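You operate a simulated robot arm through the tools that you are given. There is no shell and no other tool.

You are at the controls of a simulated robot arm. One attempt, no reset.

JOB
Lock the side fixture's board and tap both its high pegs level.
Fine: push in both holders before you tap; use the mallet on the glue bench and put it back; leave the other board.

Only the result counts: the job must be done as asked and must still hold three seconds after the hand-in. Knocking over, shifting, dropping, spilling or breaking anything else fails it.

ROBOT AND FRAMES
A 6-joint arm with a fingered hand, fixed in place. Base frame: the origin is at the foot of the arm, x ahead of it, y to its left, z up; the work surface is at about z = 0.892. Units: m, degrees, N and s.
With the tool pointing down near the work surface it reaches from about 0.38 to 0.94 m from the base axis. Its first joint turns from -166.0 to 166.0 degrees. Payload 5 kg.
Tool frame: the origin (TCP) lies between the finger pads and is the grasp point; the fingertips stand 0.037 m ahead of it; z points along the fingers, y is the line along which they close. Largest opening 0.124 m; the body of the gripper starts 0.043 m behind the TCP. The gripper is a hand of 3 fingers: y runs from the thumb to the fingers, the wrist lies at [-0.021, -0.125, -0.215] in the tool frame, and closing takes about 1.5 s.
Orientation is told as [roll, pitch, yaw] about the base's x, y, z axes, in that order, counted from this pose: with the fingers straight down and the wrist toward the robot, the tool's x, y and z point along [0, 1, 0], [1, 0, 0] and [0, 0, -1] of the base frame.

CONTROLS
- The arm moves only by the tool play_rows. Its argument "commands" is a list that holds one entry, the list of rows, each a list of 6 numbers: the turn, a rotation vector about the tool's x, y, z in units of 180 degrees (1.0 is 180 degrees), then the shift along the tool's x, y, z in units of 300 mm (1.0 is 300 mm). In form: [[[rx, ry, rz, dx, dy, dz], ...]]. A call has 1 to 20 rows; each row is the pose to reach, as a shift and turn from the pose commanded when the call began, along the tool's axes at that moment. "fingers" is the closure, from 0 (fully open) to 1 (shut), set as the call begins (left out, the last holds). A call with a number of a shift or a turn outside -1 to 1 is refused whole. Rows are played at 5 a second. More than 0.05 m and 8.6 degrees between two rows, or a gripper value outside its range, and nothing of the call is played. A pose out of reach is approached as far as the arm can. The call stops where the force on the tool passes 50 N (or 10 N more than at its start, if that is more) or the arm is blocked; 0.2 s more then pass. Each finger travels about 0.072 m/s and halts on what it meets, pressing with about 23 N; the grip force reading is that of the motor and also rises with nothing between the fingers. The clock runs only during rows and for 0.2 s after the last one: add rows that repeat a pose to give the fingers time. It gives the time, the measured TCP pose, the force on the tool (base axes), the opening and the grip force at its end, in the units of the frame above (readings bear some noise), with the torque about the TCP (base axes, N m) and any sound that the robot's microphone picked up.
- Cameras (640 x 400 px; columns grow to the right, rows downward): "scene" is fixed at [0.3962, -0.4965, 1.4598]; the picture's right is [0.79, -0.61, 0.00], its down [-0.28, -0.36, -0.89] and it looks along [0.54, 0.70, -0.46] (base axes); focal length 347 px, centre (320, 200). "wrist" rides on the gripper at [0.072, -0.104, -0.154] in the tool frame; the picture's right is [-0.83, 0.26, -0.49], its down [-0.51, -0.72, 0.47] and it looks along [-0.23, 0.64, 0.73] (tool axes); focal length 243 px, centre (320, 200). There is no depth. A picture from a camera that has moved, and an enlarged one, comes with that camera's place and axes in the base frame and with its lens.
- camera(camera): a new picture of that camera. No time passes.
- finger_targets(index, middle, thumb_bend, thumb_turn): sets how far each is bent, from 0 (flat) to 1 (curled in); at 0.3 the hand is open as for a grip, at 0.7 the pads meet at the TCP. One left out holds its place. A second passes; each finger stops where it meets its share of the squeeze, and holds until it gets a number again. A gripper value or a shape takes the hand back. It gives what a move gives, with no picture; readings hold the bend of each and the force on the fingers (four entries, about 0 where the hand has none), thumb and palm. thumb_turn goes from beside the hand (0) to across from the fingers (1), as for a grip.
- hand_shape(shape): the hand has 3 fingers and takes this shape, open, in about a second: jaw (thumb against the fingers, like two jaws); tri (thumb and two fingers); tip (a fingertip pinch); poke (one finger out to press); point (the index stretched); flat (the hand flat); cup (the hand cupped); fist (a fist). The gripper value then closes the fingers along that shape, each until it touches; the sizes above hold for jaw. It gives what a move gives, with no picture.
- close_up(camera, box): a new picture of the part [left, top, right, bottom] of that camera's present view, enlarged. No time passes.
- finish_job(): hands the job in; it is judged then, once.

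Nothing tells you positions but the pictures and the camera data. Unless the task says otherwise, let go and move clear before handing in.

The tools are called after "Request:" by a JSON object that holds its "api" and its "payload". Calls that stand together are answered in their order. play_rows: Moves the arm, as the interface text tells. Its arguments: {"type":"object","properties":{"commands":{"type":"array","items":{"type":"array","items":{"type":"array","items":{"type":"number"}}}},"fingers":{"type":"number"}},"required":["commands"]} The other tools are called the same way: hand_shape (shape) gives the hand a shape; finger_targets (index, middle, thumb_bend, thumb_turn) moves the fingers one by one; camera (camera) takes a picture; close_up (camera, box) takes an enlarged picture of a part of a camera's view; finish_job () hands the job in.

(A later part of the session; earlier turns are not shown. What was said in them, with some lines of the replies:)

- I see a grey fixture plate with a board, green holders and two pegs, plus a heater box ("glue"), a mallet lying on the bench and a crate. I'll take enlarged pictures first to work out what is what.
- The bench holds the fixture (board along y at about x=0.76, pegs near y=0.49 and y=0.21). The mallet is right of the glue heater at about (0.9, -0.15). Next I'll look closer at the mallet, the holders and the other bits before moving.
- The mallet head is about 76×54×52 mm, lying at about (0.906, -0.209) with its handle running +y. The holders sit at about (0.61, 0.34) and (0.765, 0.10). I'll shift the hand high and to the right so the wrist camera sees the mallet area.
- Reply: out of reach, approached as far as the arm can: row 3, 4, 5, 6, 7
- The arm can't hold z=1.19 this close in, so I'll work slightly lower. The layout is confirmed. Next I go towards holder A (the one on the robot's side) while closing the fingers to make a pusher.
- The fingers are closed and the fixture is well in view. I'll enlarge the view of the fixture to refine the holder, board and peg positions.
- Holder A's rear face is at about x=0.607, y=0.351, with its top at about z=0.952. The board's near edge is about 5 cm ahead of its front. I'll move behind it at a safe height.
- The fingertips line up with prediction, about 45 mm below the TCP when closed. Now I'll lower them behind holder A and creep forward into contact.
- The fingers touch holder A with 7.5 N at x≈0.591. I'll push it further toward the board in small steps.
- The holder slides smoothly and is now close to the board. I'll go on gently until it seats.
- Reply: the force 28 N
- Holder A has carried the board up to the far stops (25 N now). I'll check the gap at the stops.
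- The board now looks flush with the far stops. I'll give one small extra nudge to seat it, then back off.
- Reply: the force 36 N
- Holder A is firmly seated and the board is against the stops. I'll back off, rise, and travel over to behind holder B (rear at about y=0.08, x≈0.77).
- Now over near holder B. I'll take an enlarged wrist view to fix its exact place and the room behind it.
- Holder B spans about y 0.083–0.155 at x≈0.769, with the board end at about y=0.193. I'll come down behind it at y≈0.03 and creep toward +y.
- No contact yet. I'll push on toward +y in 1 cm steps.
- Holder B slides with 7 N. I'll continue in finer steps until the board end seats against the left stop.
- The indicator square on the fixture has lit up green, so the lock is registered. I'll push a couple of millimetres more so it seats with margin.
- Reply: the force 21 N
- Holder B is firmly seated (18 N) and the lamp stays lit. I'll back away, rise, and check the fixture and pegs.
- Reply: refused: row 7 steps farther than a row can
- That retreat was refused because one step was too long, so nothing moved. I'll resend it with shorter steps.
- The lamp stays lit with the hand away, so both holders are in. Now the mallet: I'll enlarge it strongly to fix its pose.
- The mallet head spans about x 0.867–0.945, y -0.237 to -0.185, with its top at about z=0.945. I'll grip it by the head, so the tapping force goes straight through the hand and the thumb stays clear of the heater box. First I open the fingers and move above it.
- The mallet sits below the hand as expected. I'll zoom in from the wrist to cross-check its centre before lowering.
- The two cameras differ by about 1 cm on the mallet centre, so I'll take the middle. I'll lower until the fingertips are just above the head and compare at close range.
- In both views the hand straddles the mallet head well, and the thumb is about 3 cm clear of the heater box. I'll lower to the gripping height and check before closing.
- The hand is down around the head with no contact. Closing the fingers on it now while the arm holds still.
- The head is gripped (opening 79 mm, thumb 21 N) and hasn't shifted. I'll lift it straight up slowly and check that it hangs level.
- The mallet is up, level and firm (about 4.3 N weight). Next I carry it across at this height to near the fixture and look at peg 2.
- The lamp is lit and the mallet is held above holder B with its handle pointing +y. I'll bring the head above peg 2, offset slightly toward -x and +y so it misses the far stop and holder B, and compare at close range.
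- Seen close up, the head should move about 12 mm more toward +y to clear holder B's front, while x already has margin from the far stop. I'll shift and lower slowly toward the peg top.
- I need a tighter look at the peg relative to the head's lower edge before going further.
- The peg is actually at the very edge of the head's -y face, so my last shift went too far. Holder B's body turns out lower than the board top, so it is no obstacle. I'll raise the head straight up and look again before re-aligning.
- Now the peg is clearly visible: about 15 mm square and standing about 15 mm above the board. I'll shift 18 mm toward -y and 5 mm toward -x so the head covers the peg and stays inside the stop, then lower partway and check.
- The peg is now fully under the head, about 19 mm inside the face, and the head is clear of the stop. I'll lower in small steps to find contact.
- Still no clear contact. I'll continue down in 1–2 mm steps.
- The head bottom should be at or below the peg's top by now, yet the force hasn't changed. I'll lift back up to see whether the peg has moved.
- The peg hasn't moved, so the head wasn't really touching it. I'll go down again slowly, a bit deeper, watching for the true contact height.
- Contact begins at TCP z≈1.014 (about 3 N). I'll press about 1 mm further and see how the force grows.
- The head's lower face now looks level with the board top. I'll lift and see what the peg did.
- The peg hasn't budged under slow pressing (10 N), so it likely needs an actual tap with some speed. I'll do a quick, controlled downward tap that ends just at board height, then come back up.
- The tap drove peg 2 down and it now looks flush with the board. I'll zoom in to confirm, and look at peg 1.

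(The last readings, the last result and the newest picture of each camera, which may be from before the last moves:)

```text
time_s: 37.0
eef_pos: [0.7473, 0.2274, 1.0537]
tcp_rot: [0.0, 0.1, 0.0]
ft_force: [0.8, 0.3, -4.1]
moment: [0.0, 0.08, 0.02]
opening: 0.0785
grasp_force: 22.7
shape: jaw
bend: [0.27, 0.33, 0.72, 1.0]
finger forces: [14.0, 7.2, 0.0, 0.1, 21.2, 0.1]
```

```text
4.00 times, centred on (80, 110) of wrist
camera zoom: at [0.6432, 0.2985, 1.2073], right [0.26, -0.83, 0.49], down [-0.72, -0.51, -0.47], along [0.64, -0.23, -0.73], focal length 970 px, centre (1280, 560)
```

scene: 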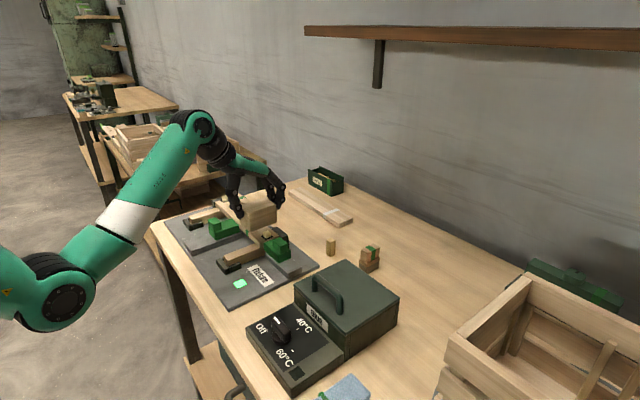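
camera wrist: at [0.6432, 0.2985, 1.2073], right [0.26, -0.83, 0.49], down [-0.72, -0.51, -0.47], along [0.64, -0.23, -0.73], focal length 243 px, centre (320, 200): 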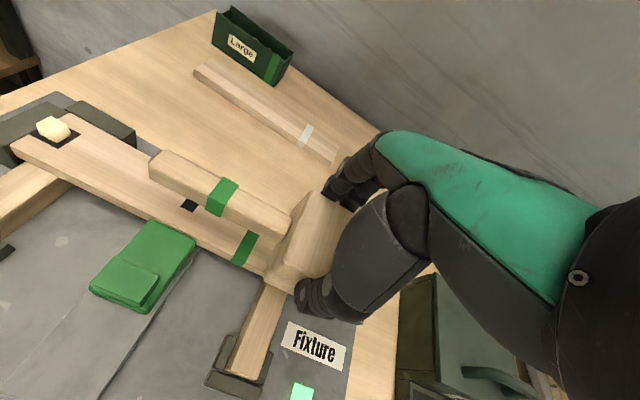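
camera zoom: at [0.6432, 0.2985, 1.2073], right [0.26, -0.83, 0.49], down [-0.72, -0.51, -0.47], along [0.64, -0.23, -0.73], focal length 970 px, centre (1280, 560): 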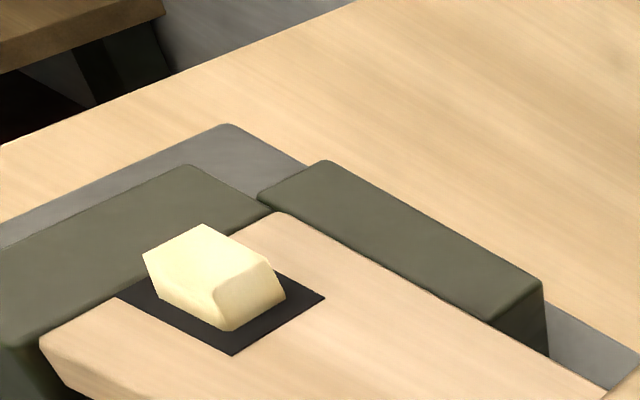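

Peg 2 is flush and the lamp is still on. To place the mallet accurately over peg 1, I'll raise and move so peg 1 sits in the wrist view just as peg 2 did earlier. That gives me the exact spacing between the pegs.

Request:
{"api": "play_rows", "payload": {"commands": [[[0, 0, 0, 0, 0, -0.06], [0, 0, 0, 0.1, -0.006, -0.06], [0, 0, 0, 0.22, -0.012, -0.06], [0, 0, 0, 0.32, -0.018, -0.06], [0, 0, 0, 0.407, -0.023, -0.06], [0, 0, 0, 0.407, -0.023, -0.06]]]}}

Request:
{"api": "close_up", "payload": {"camera": "wrist", "box": [0, 80, 260, 280]}}

Request:
{"api": "close_up", "payload": {"camera": "scene", "box": [190, 170, 310, 260]}}

```text
time_s: 38.4
eef_pos: [0.7394, 0.3469, 1.071]
tcp_rot: [0.0, 0.0, 0.0]
ft_force: [0.9, -0.7, -3.7]
moment: [-0.07, 0.01, -0.02]
opening: 0.0788
grasp_force: 22.8
shape: jaw
bend: [0.27, 0.33, 0.72, 1.0]
finger forces: [14.0, 7.1, 0.1, 0.1, 21.0, 0.0]
```

```text
2.00 times, centred on (130, 180) of wrist
camera zoom: at [0.6346, 0.4205, 1.2237], right [0.26, -0.83, 0.49], down [-0.72, -0.51, -0.47], along [0.64, -0.23, -0.73], focal length 485 px, centre (700, 240)
```

zoom: 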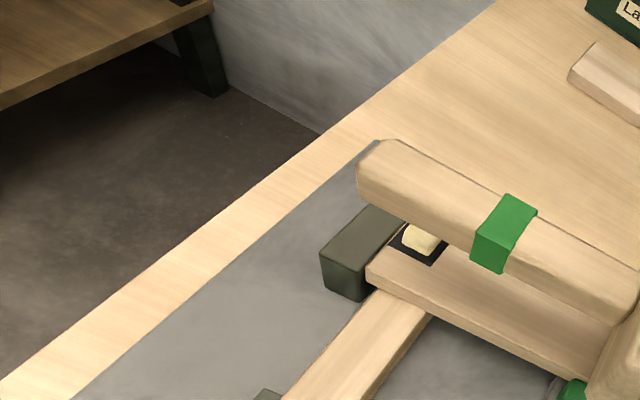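

```text
4.44 times, centred on (250, 215) of scene
camera zoom: at [0.3962, -0.4965, 1.4598], right [0.79, -0.61, 0.0], down [-0.28, -0.36, -0.89], along [0.54, 0.7, -0.46], focal length 1543 px, centre (631, 133)
```

zoom: 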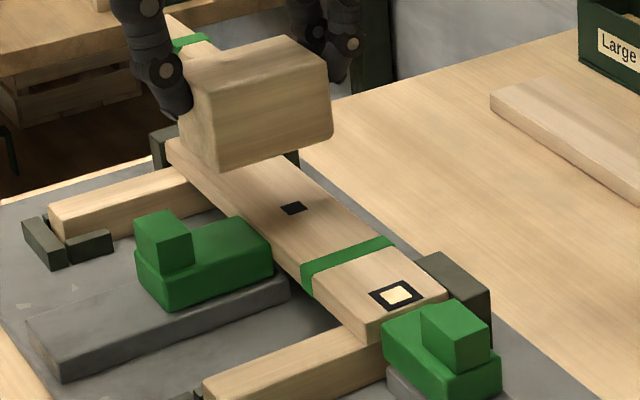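

The peg spacing comes out at about 0.270 m along y and nearly 0 in x. I'll move to the matching spot over peg 1, biased toward -y to keep off the left stop, at hover height and verify.

Request:
{"api": "play_rows", "payload": {"commands": [[[0, 0, 0, 0.11, 0.006, 0], [0, 0, 0, 0.22, 0.012, 0], [0, 0, 0, 0.33, 0.018, 0], [0, 0, 0, 0.42, 0.024, 0], [0, 0, 0, 0.42, 0.024, 0]]]}}

Request:
{"api": "close_up", "payload": {"camera": "scene", "box": [190, 165, 270, 225]}}

Request:
{"api": "camera", "payload": {"camera": "wrist"}}

Request:
{"api": "close_up", "payload": {"camera": "wrist", "box": [130, 130, 330, 310]}}

```text
time_s: 39.6
eef_pos: [0.7457, 0.4731, 1.0708]
tcp_rot: [0.0, 0.0, 0.0]
ft_force: [0.4, -0.5, -2.9]
moment: [-0.01, 0.06, -0.02]
opening: 0.0789
grasp_force: 22.6
shape: jaw
bend: [0.27, 0.33, 0.72, 1.0]
finger forces: [13.6, 7.1, 0.0, 0.0, 20.8, 0.1]
```

```text
6.67 times, centred on (230, 195) of scene
camera zoom: at [0.3962, -0.4965, 1.4598], right [0.79, -0.61, 0.0], down [-0.28, -0.36, -0.89], along [0.54, 0.7, -0.46], focal length 2315 px, centre (920, 233)
```

zoom: 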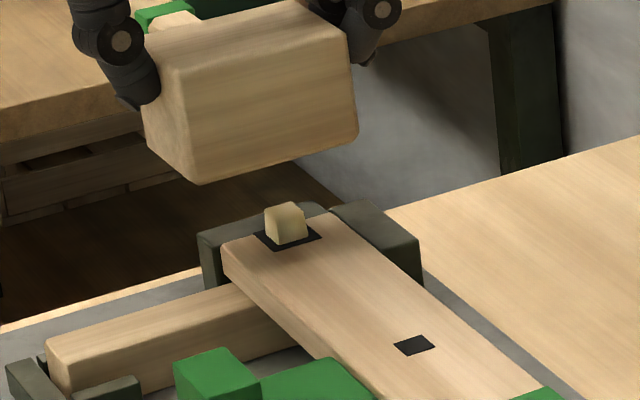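

```text
taken
camera wrist: at [0.6405, 0.5464, 1.2235], right [0.26, -0.83, 0.49], down [-0.72, -0.51, -0.47], along [0.64, -0.23, -0.73], focal length 243 px, centre (320, 200)
```

wrist: 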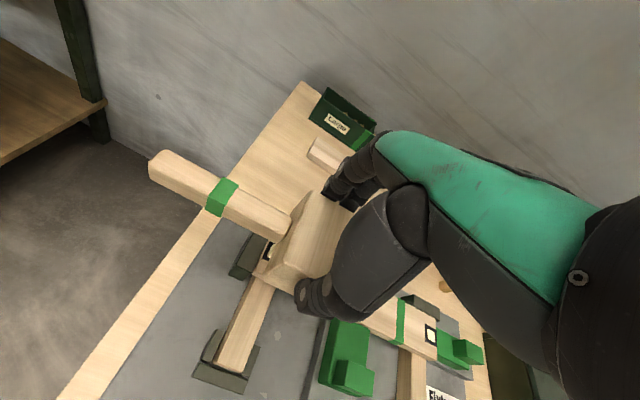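

```text
2.22 times, centred on (230, 220) of wrist
camera zoom: at [0.6405, 0.5464, 1.2235], right [0.26, -0.83, 0.49], down [-0.72, -0.51, -0.47], along [0.64, -0.23, -0.73], focal length 539 px, centre (520, 156)
```

zoom: 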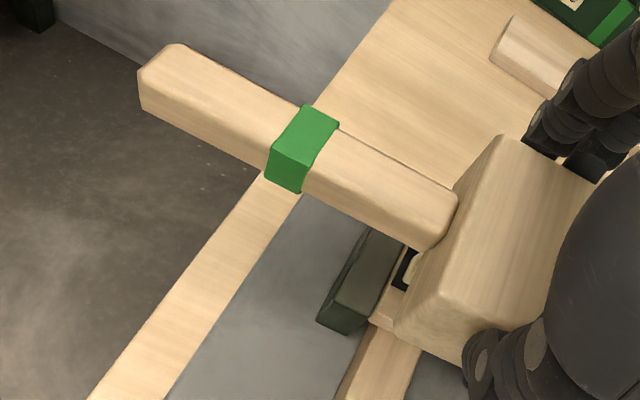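

Peg 1 is in the expected place relative to the head. I'll come down to the same hover height as before, then do the same quick tap ending at the same height, and lift.

Request:
{"api": "play_rows", "payload": {"commands": [[[0, 0, 0, 0.003, 0, 0.03], [0, 0, 0, 0.003, 0, 0.06], [0, 0, 0, 0.003, 0, 0.06]]]}}

Request:
{"api": "close_up", "payload": {"camera": "scene", "box": [190, 165, 270, 225]}}

```text
time_s: 40.4
eef_pos: [0.7462, 0.4757, 1.0529]
tcp_rot: [0.0, 0.0, 0.0]
ft_force: [0.8, 1.0, -4.0]
moment: [-0.05, 0.08, 0.05]
opening: 0.0788
grasp_force: 22.3
shape: jaw
bend: [0.27, 0.33, 0.72, 1.0]
finger forces: [13.8, 7.1, 0.1, 0.1, 20.9, 0.1]
```

```text
6.67 times, centred on (230, 195) of scene
camera zoom: at [0.3962, -0.4965, 1.4598], right [0.79, -0.61, 0.0], down [-0.28, -0.36, -0.89], along [0.54, 0.7, -0.46], focal length 2315 px, centre (920, 233)
```

zoom: 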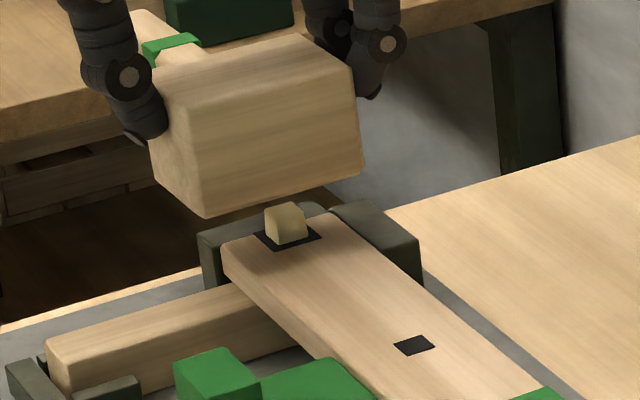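

The head is over peg 1. I'll shift it 4 mm more toward -y for extra clearance from the left stop and then tap with the same stroke.

Request:
{"api": "play_rows", "payload": {"commands": [[[0, 0, 0, -0.013, 0, 0], [0, 0, 0, -0.013, 0, 0], [0, 0, 0, -0.013, 0, 0.125], [0, 0, 0, -0.013, 0, 0.125], [0, 0, 0, -0.013, 0, 0]]]}}

Request:
{"api": "close_up", "payload": {"camera": "scene", "box": [190, 165, 270, 225]}}

```text
time_s: 41.6
eef_pos: [0.7441, 0.4717, 1.0506]
tcp_rot: [-0.1, 0.1, 0.0]
ft_force: [-0.5, -0.5, -3.7]
moment: [-0.03, 0.02, 0.01]
opening: 0.0787
grasp_force: 22.6
shape: jaw
bend: [0.27, 0.33, 0.72, 1.0]
finger forces: [13.6, 7.1, 0.0, 0.0, 21.0, 0.1]
```

```text
6.67 times, centred on (230, 195) of scene
camera zoom: at [0.3962, -0.4965, 1.4598], right [0.79, -0.61, 0.0], down [-0.28, -0.36, -0.89], along [0.54, 0.7, -0.46], focal length 2315 px, centre (920, 233)
```

zoom: 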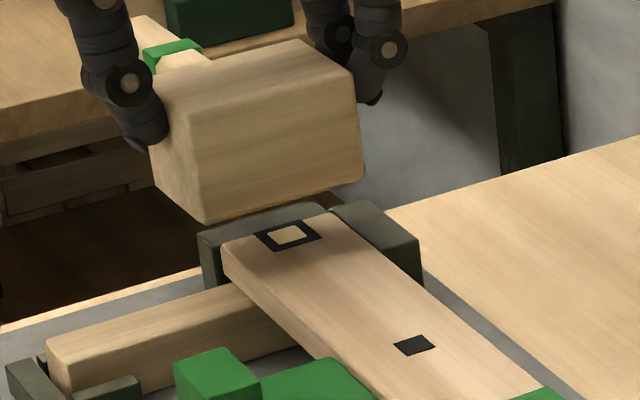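

Peg 1 is down as well. I'll zoom in on both pegs and the lamp to confirm, then raise the mallet for the return trip.

Request:
{"api": "close_up", "payload": {"camera": "scene", "box": [210, 190, 250, 215]}}

Request:
{"api": "close_up", "payload": {"camera": "scene", "box": [200, 190, 320, 300]}}

Request:
{"api": "play_rows", "payload": {"commands": [[[0, 0, 0, 0, 0, -0.04], [0, 0, 0, 0, 0, -0.08]]]}}

Request:
{"api": "camera", "payload": {"camera": "wrist"}}

```text
16.00 times, centred on (230, 202) of scene
camera zoom: at [0.3962, -0.4965, 1.4598], right [0.79, -0.61, 0.0], down [-0.28, -0.36, -0.89], along [0.54, 0.7, -0.46], focal length 5555 px, centre (1760, 160)
```

zoom: 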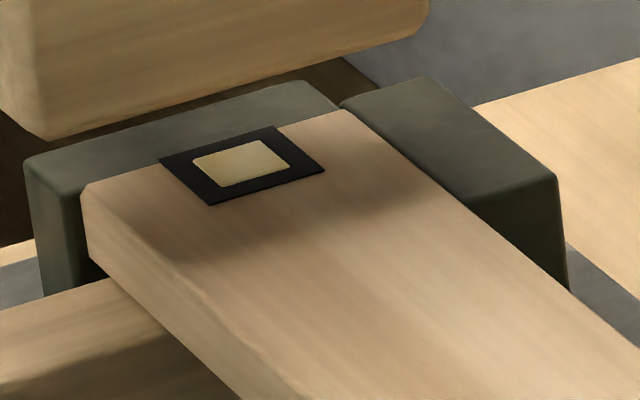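

```text
3.64 times, centred on (260, 245) of scene
camera zoom: at [0.3962, -0.4965, 1.4598], right [0.79, -0.61, 0.0], down [-0.28, -0.36, -0.89], along [0.54, 0.7, -0.46], focal length 1262 px, centre (538, 36)
```

zoom: 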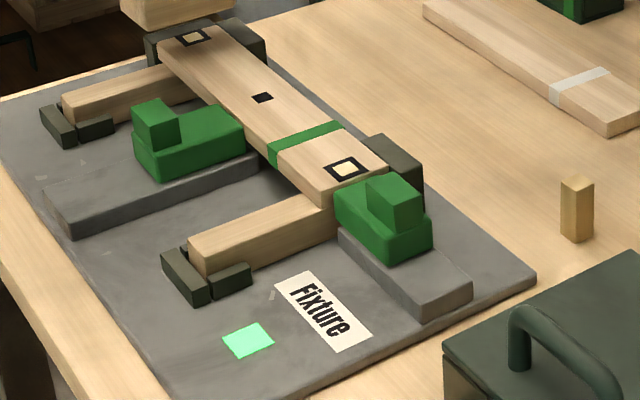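

```text
time_s: 42.2
eef_pos: [0.744, 0.4714, 1.0778]
tcp_rot: [-0.1, 0.0, 0.0]
ft_force: [0.1, -1.1, -4.4]
moment: [0.02, 0.05, 0.02]
opening: 0.0788
grasp_force: 23.4
shape: jaw
bend: [0.27, 0.33, 0.72, 1.0]
finger forces: [13.6, 7.2, 0.0, 0.0, 20.7, 0.0]
```

```text
taken
camera wrist: at [0.6403, 0.5439, 1.2306], right [0.26, -0.83, 0.49], down [-0.72, -0.51, -0.47], along [0.64, -0.23, -0.73], focal length 243 px, centre (320, 200)
```

wrist: 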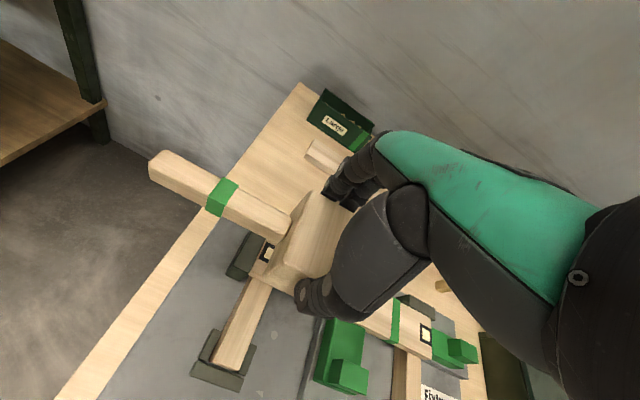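

Both pegs sit flush and the lamp is still lit. Now I carry the mallet back along the same path at the same safe height.

Request:
{"api": "play_rows", "payload": {"commands": [[[0, 0, 0, -0.1, 0, 0], [0, 0, 0, -0.23, -0.002, 0], [0, 0, 0, -0.37, -0.004, 0], [0, 0, 0, -0.51, -0.006, 0], [0, 0, 0, -0.65, -0.008, 0], [0, 0, 0, -0.79, -0.01, 0], [0, 0, 0, -0.9, -0.013, 0], [0, 0, 0, -0.97, -0.015, 0]]]}}

Request:
{"api": "play_rows", "payload": {"commands": [[[0, 0, 0, -0.1, 0, 0], [0, 0, 0, -0.22, 0, 0], [0, 0, 0, -0.334, 0.0, 0], [0, 0, 0, -0.45, 0.07, 0], [0, 0, 0, -0.57, 0.14, 0], [0, 0, 0, -0.69, 0.21, 0], [0, 0, 0, -0.8, 0.28, 0], [0, 0, 0, -0.88, 0.33, 0]]]}}

Request:
{"api": "camera", "payload": {"camera": "scene"}}

```text
time_s: 44.0
eef_pos: [0.7401, 0.1813, 1.0779]
tcp_rot: [0.0, 0.0, 0.0]
ft_force: [-0.2, -0.3, -4.1]
moment: [-0.04, 0.05, -0.02]
opening: 0.0787
grasp_force: 23.0
shape: jaw
bend: [0.27, 0.33, 0.72, 1.0]
finger forces: [13.5, 7.0, 0.0, 0.0, 20.6, 0.0]
```

```text
time_s: 45.8
eef_pos: [0.8415, -0.0835, 1.0761]
tcp_rot: [0.0, -0.1, 0.0]
ft_force: [-0.2, 1.6, -3.3]
moment: [-0.01, 0.03, 0.02]
opening: 0.0785
grasp_force: 22.9
shape: jaw
bend: [0.27, 0.33, 0.72, 1.0]
finger forces: [13.6, 7.1, 0.0, 0.0, 20.7, 0.0]
```

```text
taken
```

scene: 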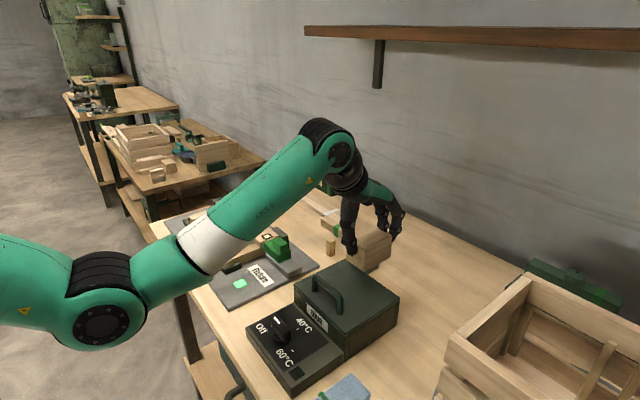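

I'm partway back with the mallet steady. Next to directly above its original spot at (0.911, -0.207).

Request:
{"api": "play_rows", "payload": {"commands": [[[0, 0, 0, -0.1, 0.058, 0], [0, 0, 0, -0.21, 0.118, 0], [0, 0, 0, -0.32, 0.18, 0], [0, 0, 0, -0.41, 0.233, 0], [0, 0, 0, -0.41, 0.233, 0]]]}}

Request:
{"api": "close_up", "payload": {"camera": "scene", "box": [350, 180, 490, 340]}}

Request:
{"api": "close_up", "payload": {"camera": "wrist", "box": [180, 100, 420, 400]}}

```text
time_s: 47.0
eef_pos: [0.9112, -0.2079, 1.0771]
tcp_rot: [0.0, 0.0, 0.1]
ft_force: [-0.4, -0.3, -3.2]
moment: [-0.01, 0.01, -0.01]
opening: 0.0786
grasp_force: 22.9
shape: jaw
bend: [0.27, 0.33, 0.72, 1.0]
finger forces: [13.5, 7.1, 0.1, 0.0, 20.6, 0.0]
```

```text
2.50 times, centred on (420, 260) of scene
camera zoom: at [0.3962, -0.4965, 1.4598], right [0.79, -0.61, 0.0], down [-0.28, -0.36, -0.89], along [0.54, 0.7, -0.46], focal length 868 px, centre (70, 50)
```

zoom: 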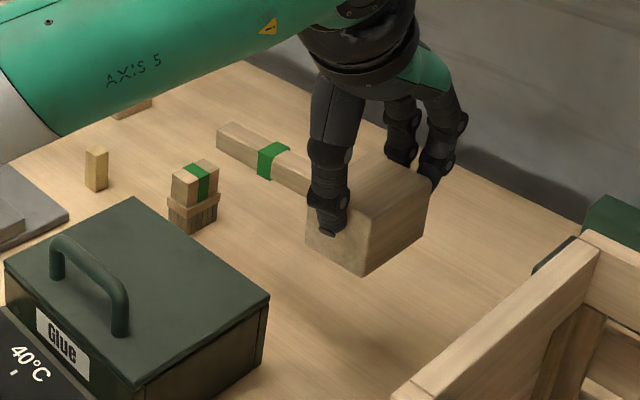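

```text
1.33 times, centred on (300, 250) of wrist
camera zoom: at [0.8063, -0.1362, 1.2291], right [0.26, -0.83, 0.49], down [-0.72, -0.51, -0.47], along [0.64, -0.23, -0.73], focal length 324 px, centre (347, 133)
```

zoom: 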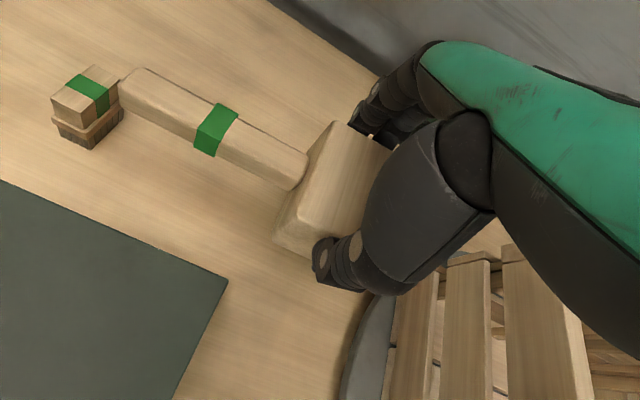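

The mallet is right above its original place, in the same pose as when lifted. I'll lower it, slowing for the last centimetre.

Request:
{"api": "play_rows", "payload": {"commands": [[[0, 0, 0, 0.004, 0, 0.1], [0, 0, 0, 0.004, 0, 0.2], [0, 0, 0, 0.004, 0, 0.3], [0, 0, 0, 0.004, 0, 0.36], [0, 0, 0, 0.004, 0, 0.385], [0, 0, 0, 0.004, 0, 0.4], [0, 0, 0, 0.004, 0, 0.408], [0, 0, 0, 0.004, 0, 0.412]]]}}

Request:
{"api": "close_up", "payload": {"camera": "scene", "box": [380, 270, 460, 340]}}

Request:
{"api": "close_up", "payload": {"camera": "scene", "box": [350, 220, 470, 340]}}

```text
time_s: 48.8
eef_pos: [0.9101, -0.2052, 0.9548]
tcp_rot: [0.0, 0.1, 0.0]
ft_force: [-0.6, -1.5, -1.5]
moment: [-0.01, 0.11, 0.01]
opening: 0.0785
grasp_force: 23.2
shape: jaw
bend: [0.27, 0.33, 0.72, 1.0]
finger forces: [13.4, 7.2, 0.0, 0.0, 20.7, 0.1]
```

```text
5.71 times, centred on (420, 305) of scene
camera zoom: at [0.3962, -0.4965, 1.4598], right [0.79, -0.61, 0.0], down [-0.28, -0.36, -0.89], along [0.54, 0.7, -0.46], focal length 1984 px, centre (-251, -400)
```

zoom: 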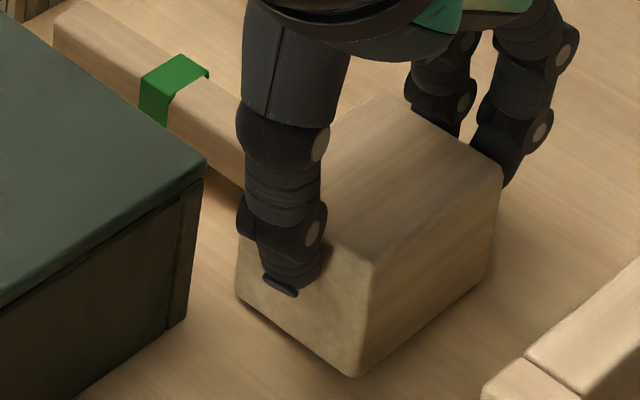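

```text
3.33 times, centred on (410, 280) of scene
camera zoom: at [0.3962, -0.4965, 1.4598], right [0.79, -0.61, 0.0], down [-0.28, -0.36, -0.89], along [0.54, 0.7, -0.46], focal length 1157 px, centre (20, -67)
```

zoom: 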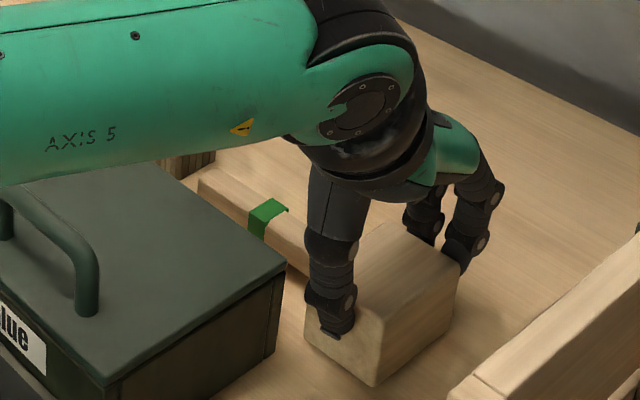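

The mallet head is back within about 2–3 mm of its original pixels and is just touching the table. I'll settle it another millimetre, then open the thumb and fingers outward together.

Request:
{"api": "play_rows", "payload": {"commands": [[[0, 0, 0, 0, 0.002, 0.002], [0, 0, 0, 0, 0.003, 0.003]]]}}

Request:
{"api": "finger_targets", "payload": {"index": 0.18, "middle": 0.18, "thumb_bend": 0.3}}

Request:
{"api": "close_up", "payload": {"camera": "scene", "box": [380, 270, 460, 340]}}

Request:
{"api": "close_up", "payload": {"camera": "wrist", "box": [180, 100, 420, 400]}}

```text
time_s: 49.4
eef_pos: [0.9118, -0.2046, 0.9535]
tcp_rot: [0.0, 0.1, 0.0]
ft_force: [-1.3, -1.0, -0.1]
moment: [-0.01, 0.15, -0.01]
opening: 0.0786
grasp_force: 23.5
shape: jaw
bend: [0.27, 0.33, 0.72, 1.0]
finger forces: [13.2, 7.1, 0.0, 0.0, 21.2, 0.0]
```

```text
time_s: 50.4
eef_pos: [0.9115, -0.2047, 0.9529]
tcp_rot: [-0.1, 0.0, 0.0]
ft_force: [0.2, 0.1, -0.4]
moment: [0.02, 0.01, -0.05]
opening: 0.1496
grasp_force: 0.1
shape: fingers
bend: [0.18, 0.18, 0.3, 1.0]
finger forces: [0.0, 0.0, 0.1, 0.0, 0.0, 0.0]
```

```text
5.71 times, centred on (420, 305) of scene
camera zoom: at [0.3962, -0.4965, 1.4598], right [0.79, -0.61, 0.0], down [-0.28, -0.36, -0.89], along [0.54, 0.7, -0.46], focal length 1984 px, centre (-251, -400)
```

zoom: 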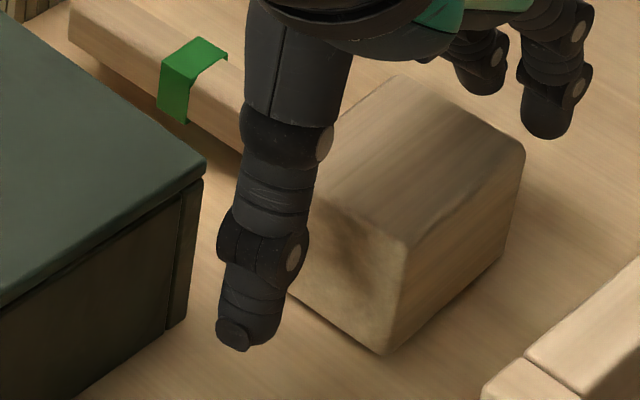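

```text
1.33 times, centred on (300, 250) of wrist
camera zoom: at [0.8062, -0.1325, 1.1062], right [0.26, -0.83, 0.49], down [-0.72, -0.51, -0.47], along [0.64, -0.23, -0.73], focal length 324 px, centre (347, 133)
```

zoom: 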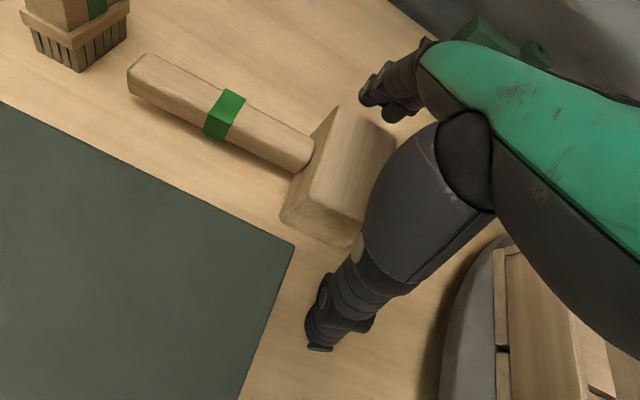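

On release the thumb pushed the mallet about 17 mm toward +x. I'll nudge it back with the two fingers alone, by returning them to the bends they had when gripping while the thumb stays open.

Request:
{"api": "finger_targets", "payload": {"index": 0.24, "middle": 0.29}}

Request:
{"api": "close_up", "payload": {"camera": "scene", "box": [380, 270, 460, 340]}}

Request:
{"api": "close_up", "payload": {"camera": "wrist", "box": [180, 100, 420, 400]}}

```text
time_s: 51.4
eef_pos: [0.9108, -0.2047, 0.9535]
tcp_rot: [0.0, 0.0, 0.0]
ft_force: [0.7, -0.1, -0.4]
moment: [0.01, 0.02, -0.01]
opening: 0.1392
grasp_force: 0.8
shape: fingers
bend: [0.24, 0.27, 0.3, 1.0]
finger forces: [0.0, 0.9, 0.1, 0.0, 0.0, 0.0]
```

```text
5.71 times, centred on (420, 305) of scene
camera zoom: at [0.3962, -0.4965, 1.4598], right [0.79, -0.61, 0.0], down [-0.28, -0.36, -0.89], along [0.54, 0.7, -0.46], focal length 1984 px, centre (-251, -400)
```

zoom: 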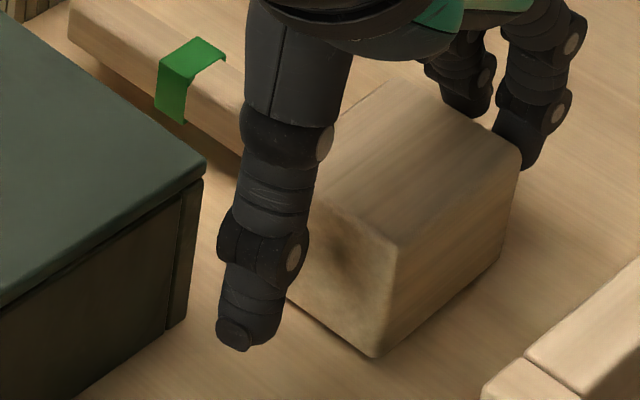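

```text
1.33 times, centred on (300, 250) of wrist
camera zoom: at [0.8062, -0.1326, 1.1062], right [0.26, -0.83, 0.49], down [-0.72, -0.51, -0.47], along [0.64, -0.23, -0.73], focal length 324 px, centre (347, 133)
```

zoom: 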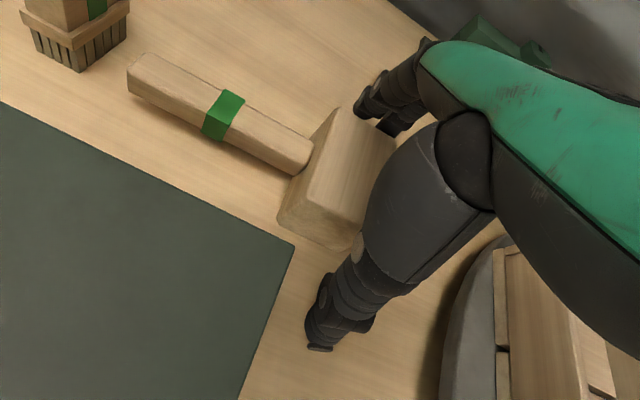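

The fingers touch the far face but stop lightly. I'll use the arm instead, moving the hand about 11 mm toward -x so the fingers slide the head back, with the thumb staying well clear.

Request:
{"api": "play_rows", "payload": {"commands": [[[0, 0, 0, 0, -0.012, 0], [0, 0, 0, 0, -0.024, 0], [0, 0, 0, 0, -0.036, 0]]]}}

Request:
{"api": "close_up", "payload": {"camera": "scene", "box": [380, 270, 460, 340]}}

Request:
{"api": "close_up", "payload": {"camera": "wrist", "box": [180, 100, 420, 400]}}

```text
time_s: 52.2
eef_pos: [0.8997, -0.2056, 0.9528]
tcp_rot: [-0.1, -0.1, 0.0]
ft_force: [0.8, -0.2, -0.3]
moment: [-0.03, -0.04, -0.01]
opening: 0.1392
grasp_force: 1.0
shape: fingers
bend: [0.24, 0.27, 0.3, 1.0]
finger forces: [0.5, 0.8, 0.0, 0.1, 0.1, 0.0]
```

```text
5.71 times, centred on (420, 305) of scene
camera zoom: at [0.3962, -0.4965, 1.4598], right [0.79, -0.61, 0.0], down [-0.28, -0.36, -0.89], along [0.54, 0.7, -0.46], focal length 1984 px, centre (-251, -400)
```

zoom: 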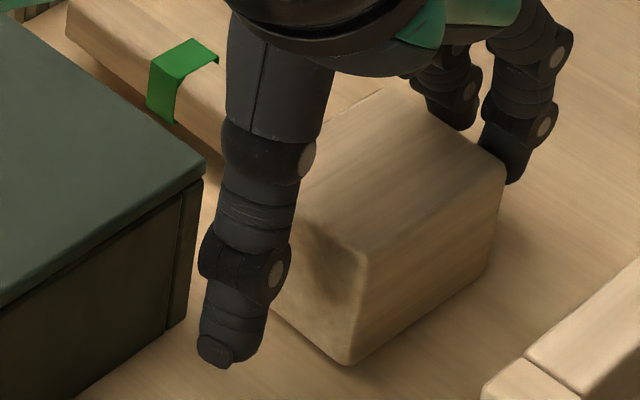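

```text
1.33 times, centred on (300, 250) of wrist
camera zoom: at [0.7954, -0.1335, 1.1063], right [0.26, -0.83, 0.49], down [-0.72, -0.51, -0.47], along [0.64, -0.23, -0.73], focal length 324 px, centre (347, 133)
```

zoom: 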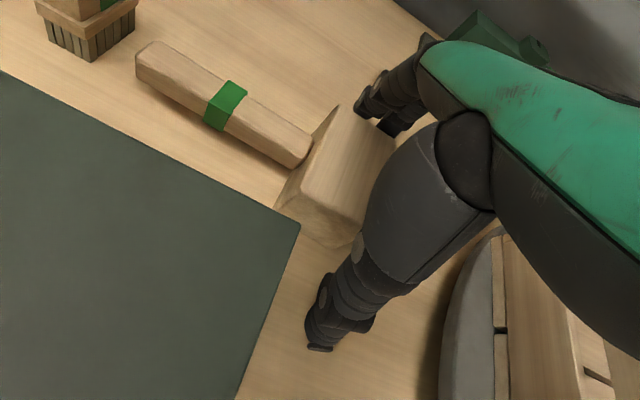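

The mallet is now within about 5 mm of its original place, nearly the same orientation. I'll ease the fingers off the far face by moving slightly +x, then lift straight up.

Request:
{"api": "play_rows", "payload": {"commands": [[[0, 0, 0, 0, 0.02, 0], [0, 0, 0, 0, 0.04, 0], [0, 0, 0, 0, 0.04, 0], [0, 0, 0, 0, 0.04, -0.06], [0, 0, 0, 0, 0.04, -0.14], [0, 0, 0, 0, 0.04, -0.25], [0, 0, 0, 0, 0.04, -0.36]]]}}

Request:
{"api": "close_up", "payload": {"camera": "scene", "box": [380, 270, 460, 340]}}

Request:
{"api": "close_up", "payload": {"camera": "wrist", "box": [130, 170, 350, 370]}}

```text
time_s: 53.8
eef_pos: [0.9117, -0.2051, 1.0612]
tcp_rot: [0.0, 0.0, -0.1]
ft_force: [0.2, -0.5, 0.0]
moment: [-0.01, -0.01, 0.0]
opening: 0.1393
grasp_force: 0.0
shape: fingers
bend: [0.24, 0.28, 0.3, 1.0]
finger forces: [0.0, 0.2, 0.0, 0.0, 0.0, 0.0]
```

```text
5.71 times, centred on (420, 305) of scene
camera zoom: at [0.3962, -0.4965, 1.4598], right [0.79, -0.61, 0.0], down [-0.28, -0.36, -0.89], along [0.54, 0.7, -0.46], focal length 1984 px, centre (-251, -400)
```

zoom: 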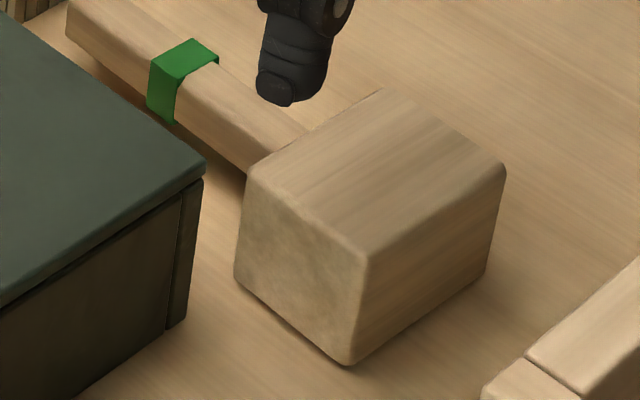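

```text
2.00 times, centred on (240, 270) of wrist
camera zoom: at [0.8073, -0.1333, 1.2143], right [0.26, -0.83, 0.49], down [-0.72, -0.51, -0.47], along [0.64, -0.23, -0.73], focal length 485 px, centre (480, 60)
```

zoom: 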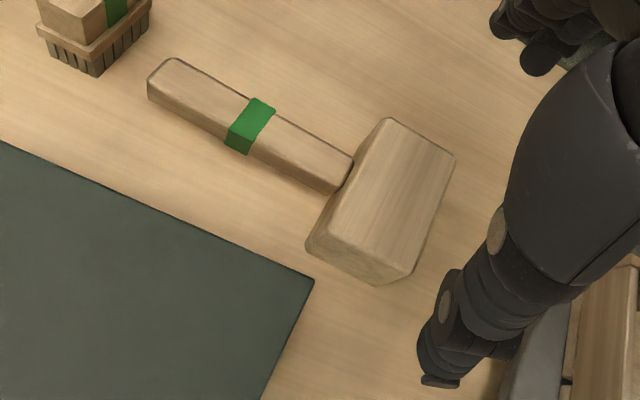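

The mallet lies freely in its original place, within about 5 mm. I'll move the hand clear toward the middle at a safe height and make a final check of everything.

Request:
{"api": "play_rows", "payload": {"commands": [[[0, 0, 0, 0, 0, -0.1], [0, 0, 0, 0.08, -0.08, -0.12], [0, 0, 0, 0.18, -0.16, -0.12], [0, 0, 0, 0.28, -0.24, -0.12], [0, 0, 0, 0.38, -0.32, -0.12], [0, 0, 0, 0.48, -0.4, -0.12], [0, 0, 0, 0.58, -0.48, -0.12], [0, 0, 0, 0.66, -0.56, -0.12]]], "fingers": 0}}

Request:
{"api": "camera", "payload": {"camera": "scene"}}

Request:
{"api": "camera", "payload": {"camera": "wrist"}}

Request:
{"api": "close_up", "payload": {"camera": "scene", "box": [170, 170, 330, 310]}}

Request:
{"api": "close_up", "payload": {"camera": "scene", "box": [310, 220, 490, 360]}}

```text
time_s: 55.6
eef_pos: [0.7436, -0.0068, 1.0945]
tcp_rot: [0.0, 0.0, 0.0]
ft_force: [0.4, -0.7, 0.1]
moment: [0.0, 0.04, -0.03]
opening: 0.1239
grasp_force: 0.0
shape: jaw
bend: [0.3, 0.3, 0.3, 0.98]
finger forces: [0.0, 0.0, 0.0, 0.0, 0.0, 0.0]
```

```text
taken
```

scene: 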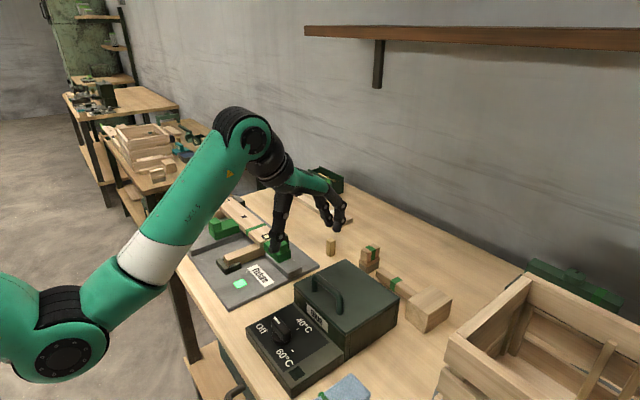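

```text
taken
camera wrist: at [0.6389, 0.066, 1.2484], right [0.26, -0.83, 0.49], down [-0.72, -0.51, -0.47], along [0.64, -0.23, -0.73], focal length 243 px, centre (320, 200)
```

wrist: 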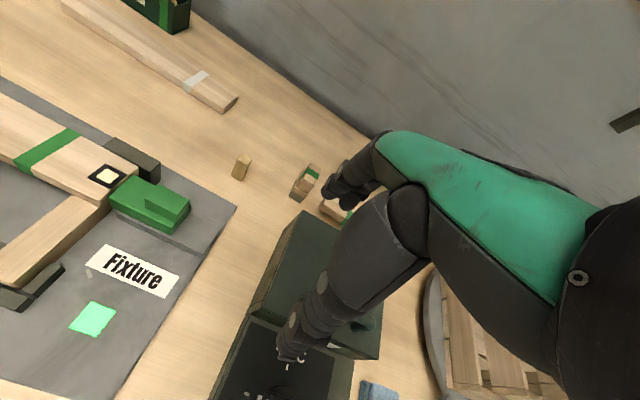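

```text
2.86 times, centred on (250, 240) of scene
camera zoom: at [0.3962, -0.4965, 1.4598], right [0.79, -0.61, 0.0], down [-0.28, -0.36, -0.89], along [0.54, 0.7, -0.46], focal length 992 px, centre (520, 86)
```

zoom: 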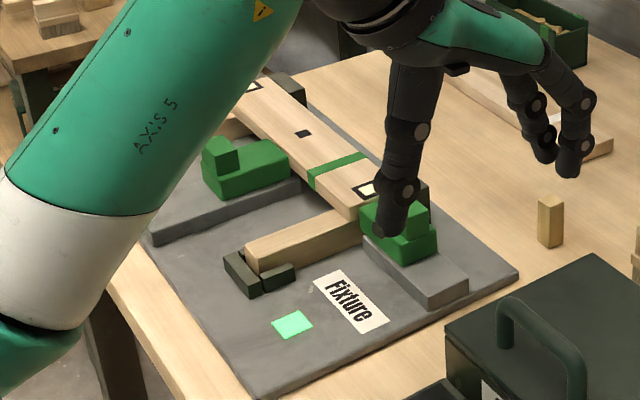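

```text
2.86 times, centred on (400, 290) of scene
camera zoom: at [0.3962, -0.4965, 1.4598], right [0.79, -0.61, 0.0], down [-0.28, -0.36, -0.89], along [0.54, 0.7, -0.46], focal length 992 px, centre (91, -57)
```

zoom: 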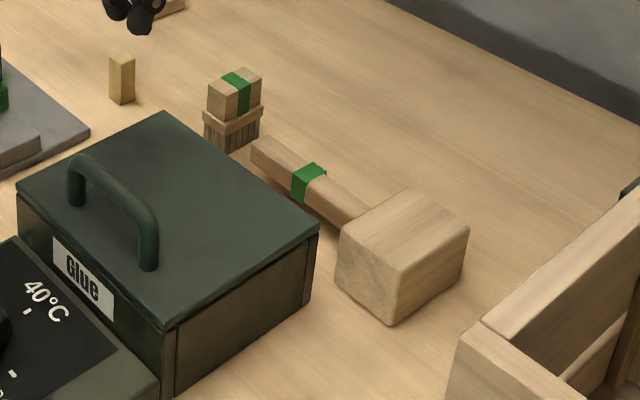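

Everything checks out:
- The lock lamp is lit with both holders in.
- Both pegs are flush with the board.
- The mallet is back in its spot, within about 5 mm.
- The other board, the brush and the heater are untouched.

The hand is open and clear, so I'm handing in the job.

Request:
{"api": "finish_job", "payload": {}}

```text
The job is handed in.
```

I pushed in both holders, tapped both high pegs flush, and handed the job in with the fixture's lock lamp still lit. I haven't been told whether it passed.

- **Holders:** both are pushed up against the board, which now sits firmly against its stops. The lamp came on when the second holder went in and stayed on.
- **Pegs:** slow pressing did nothing, but one quick tap each drove them down. Both look flush in the close-up pictures.
- **Mallet:** it's back beside the glue heater. When I let go, it slid about 17 mm, so I nudged it back. It now lies about 5 mm from where it started and may be turned a degree or two.
- **Everything else:** the other board, the brush, the small standing peg and the glue heater don't appear to have moved. The hand is open and clear of the bench.
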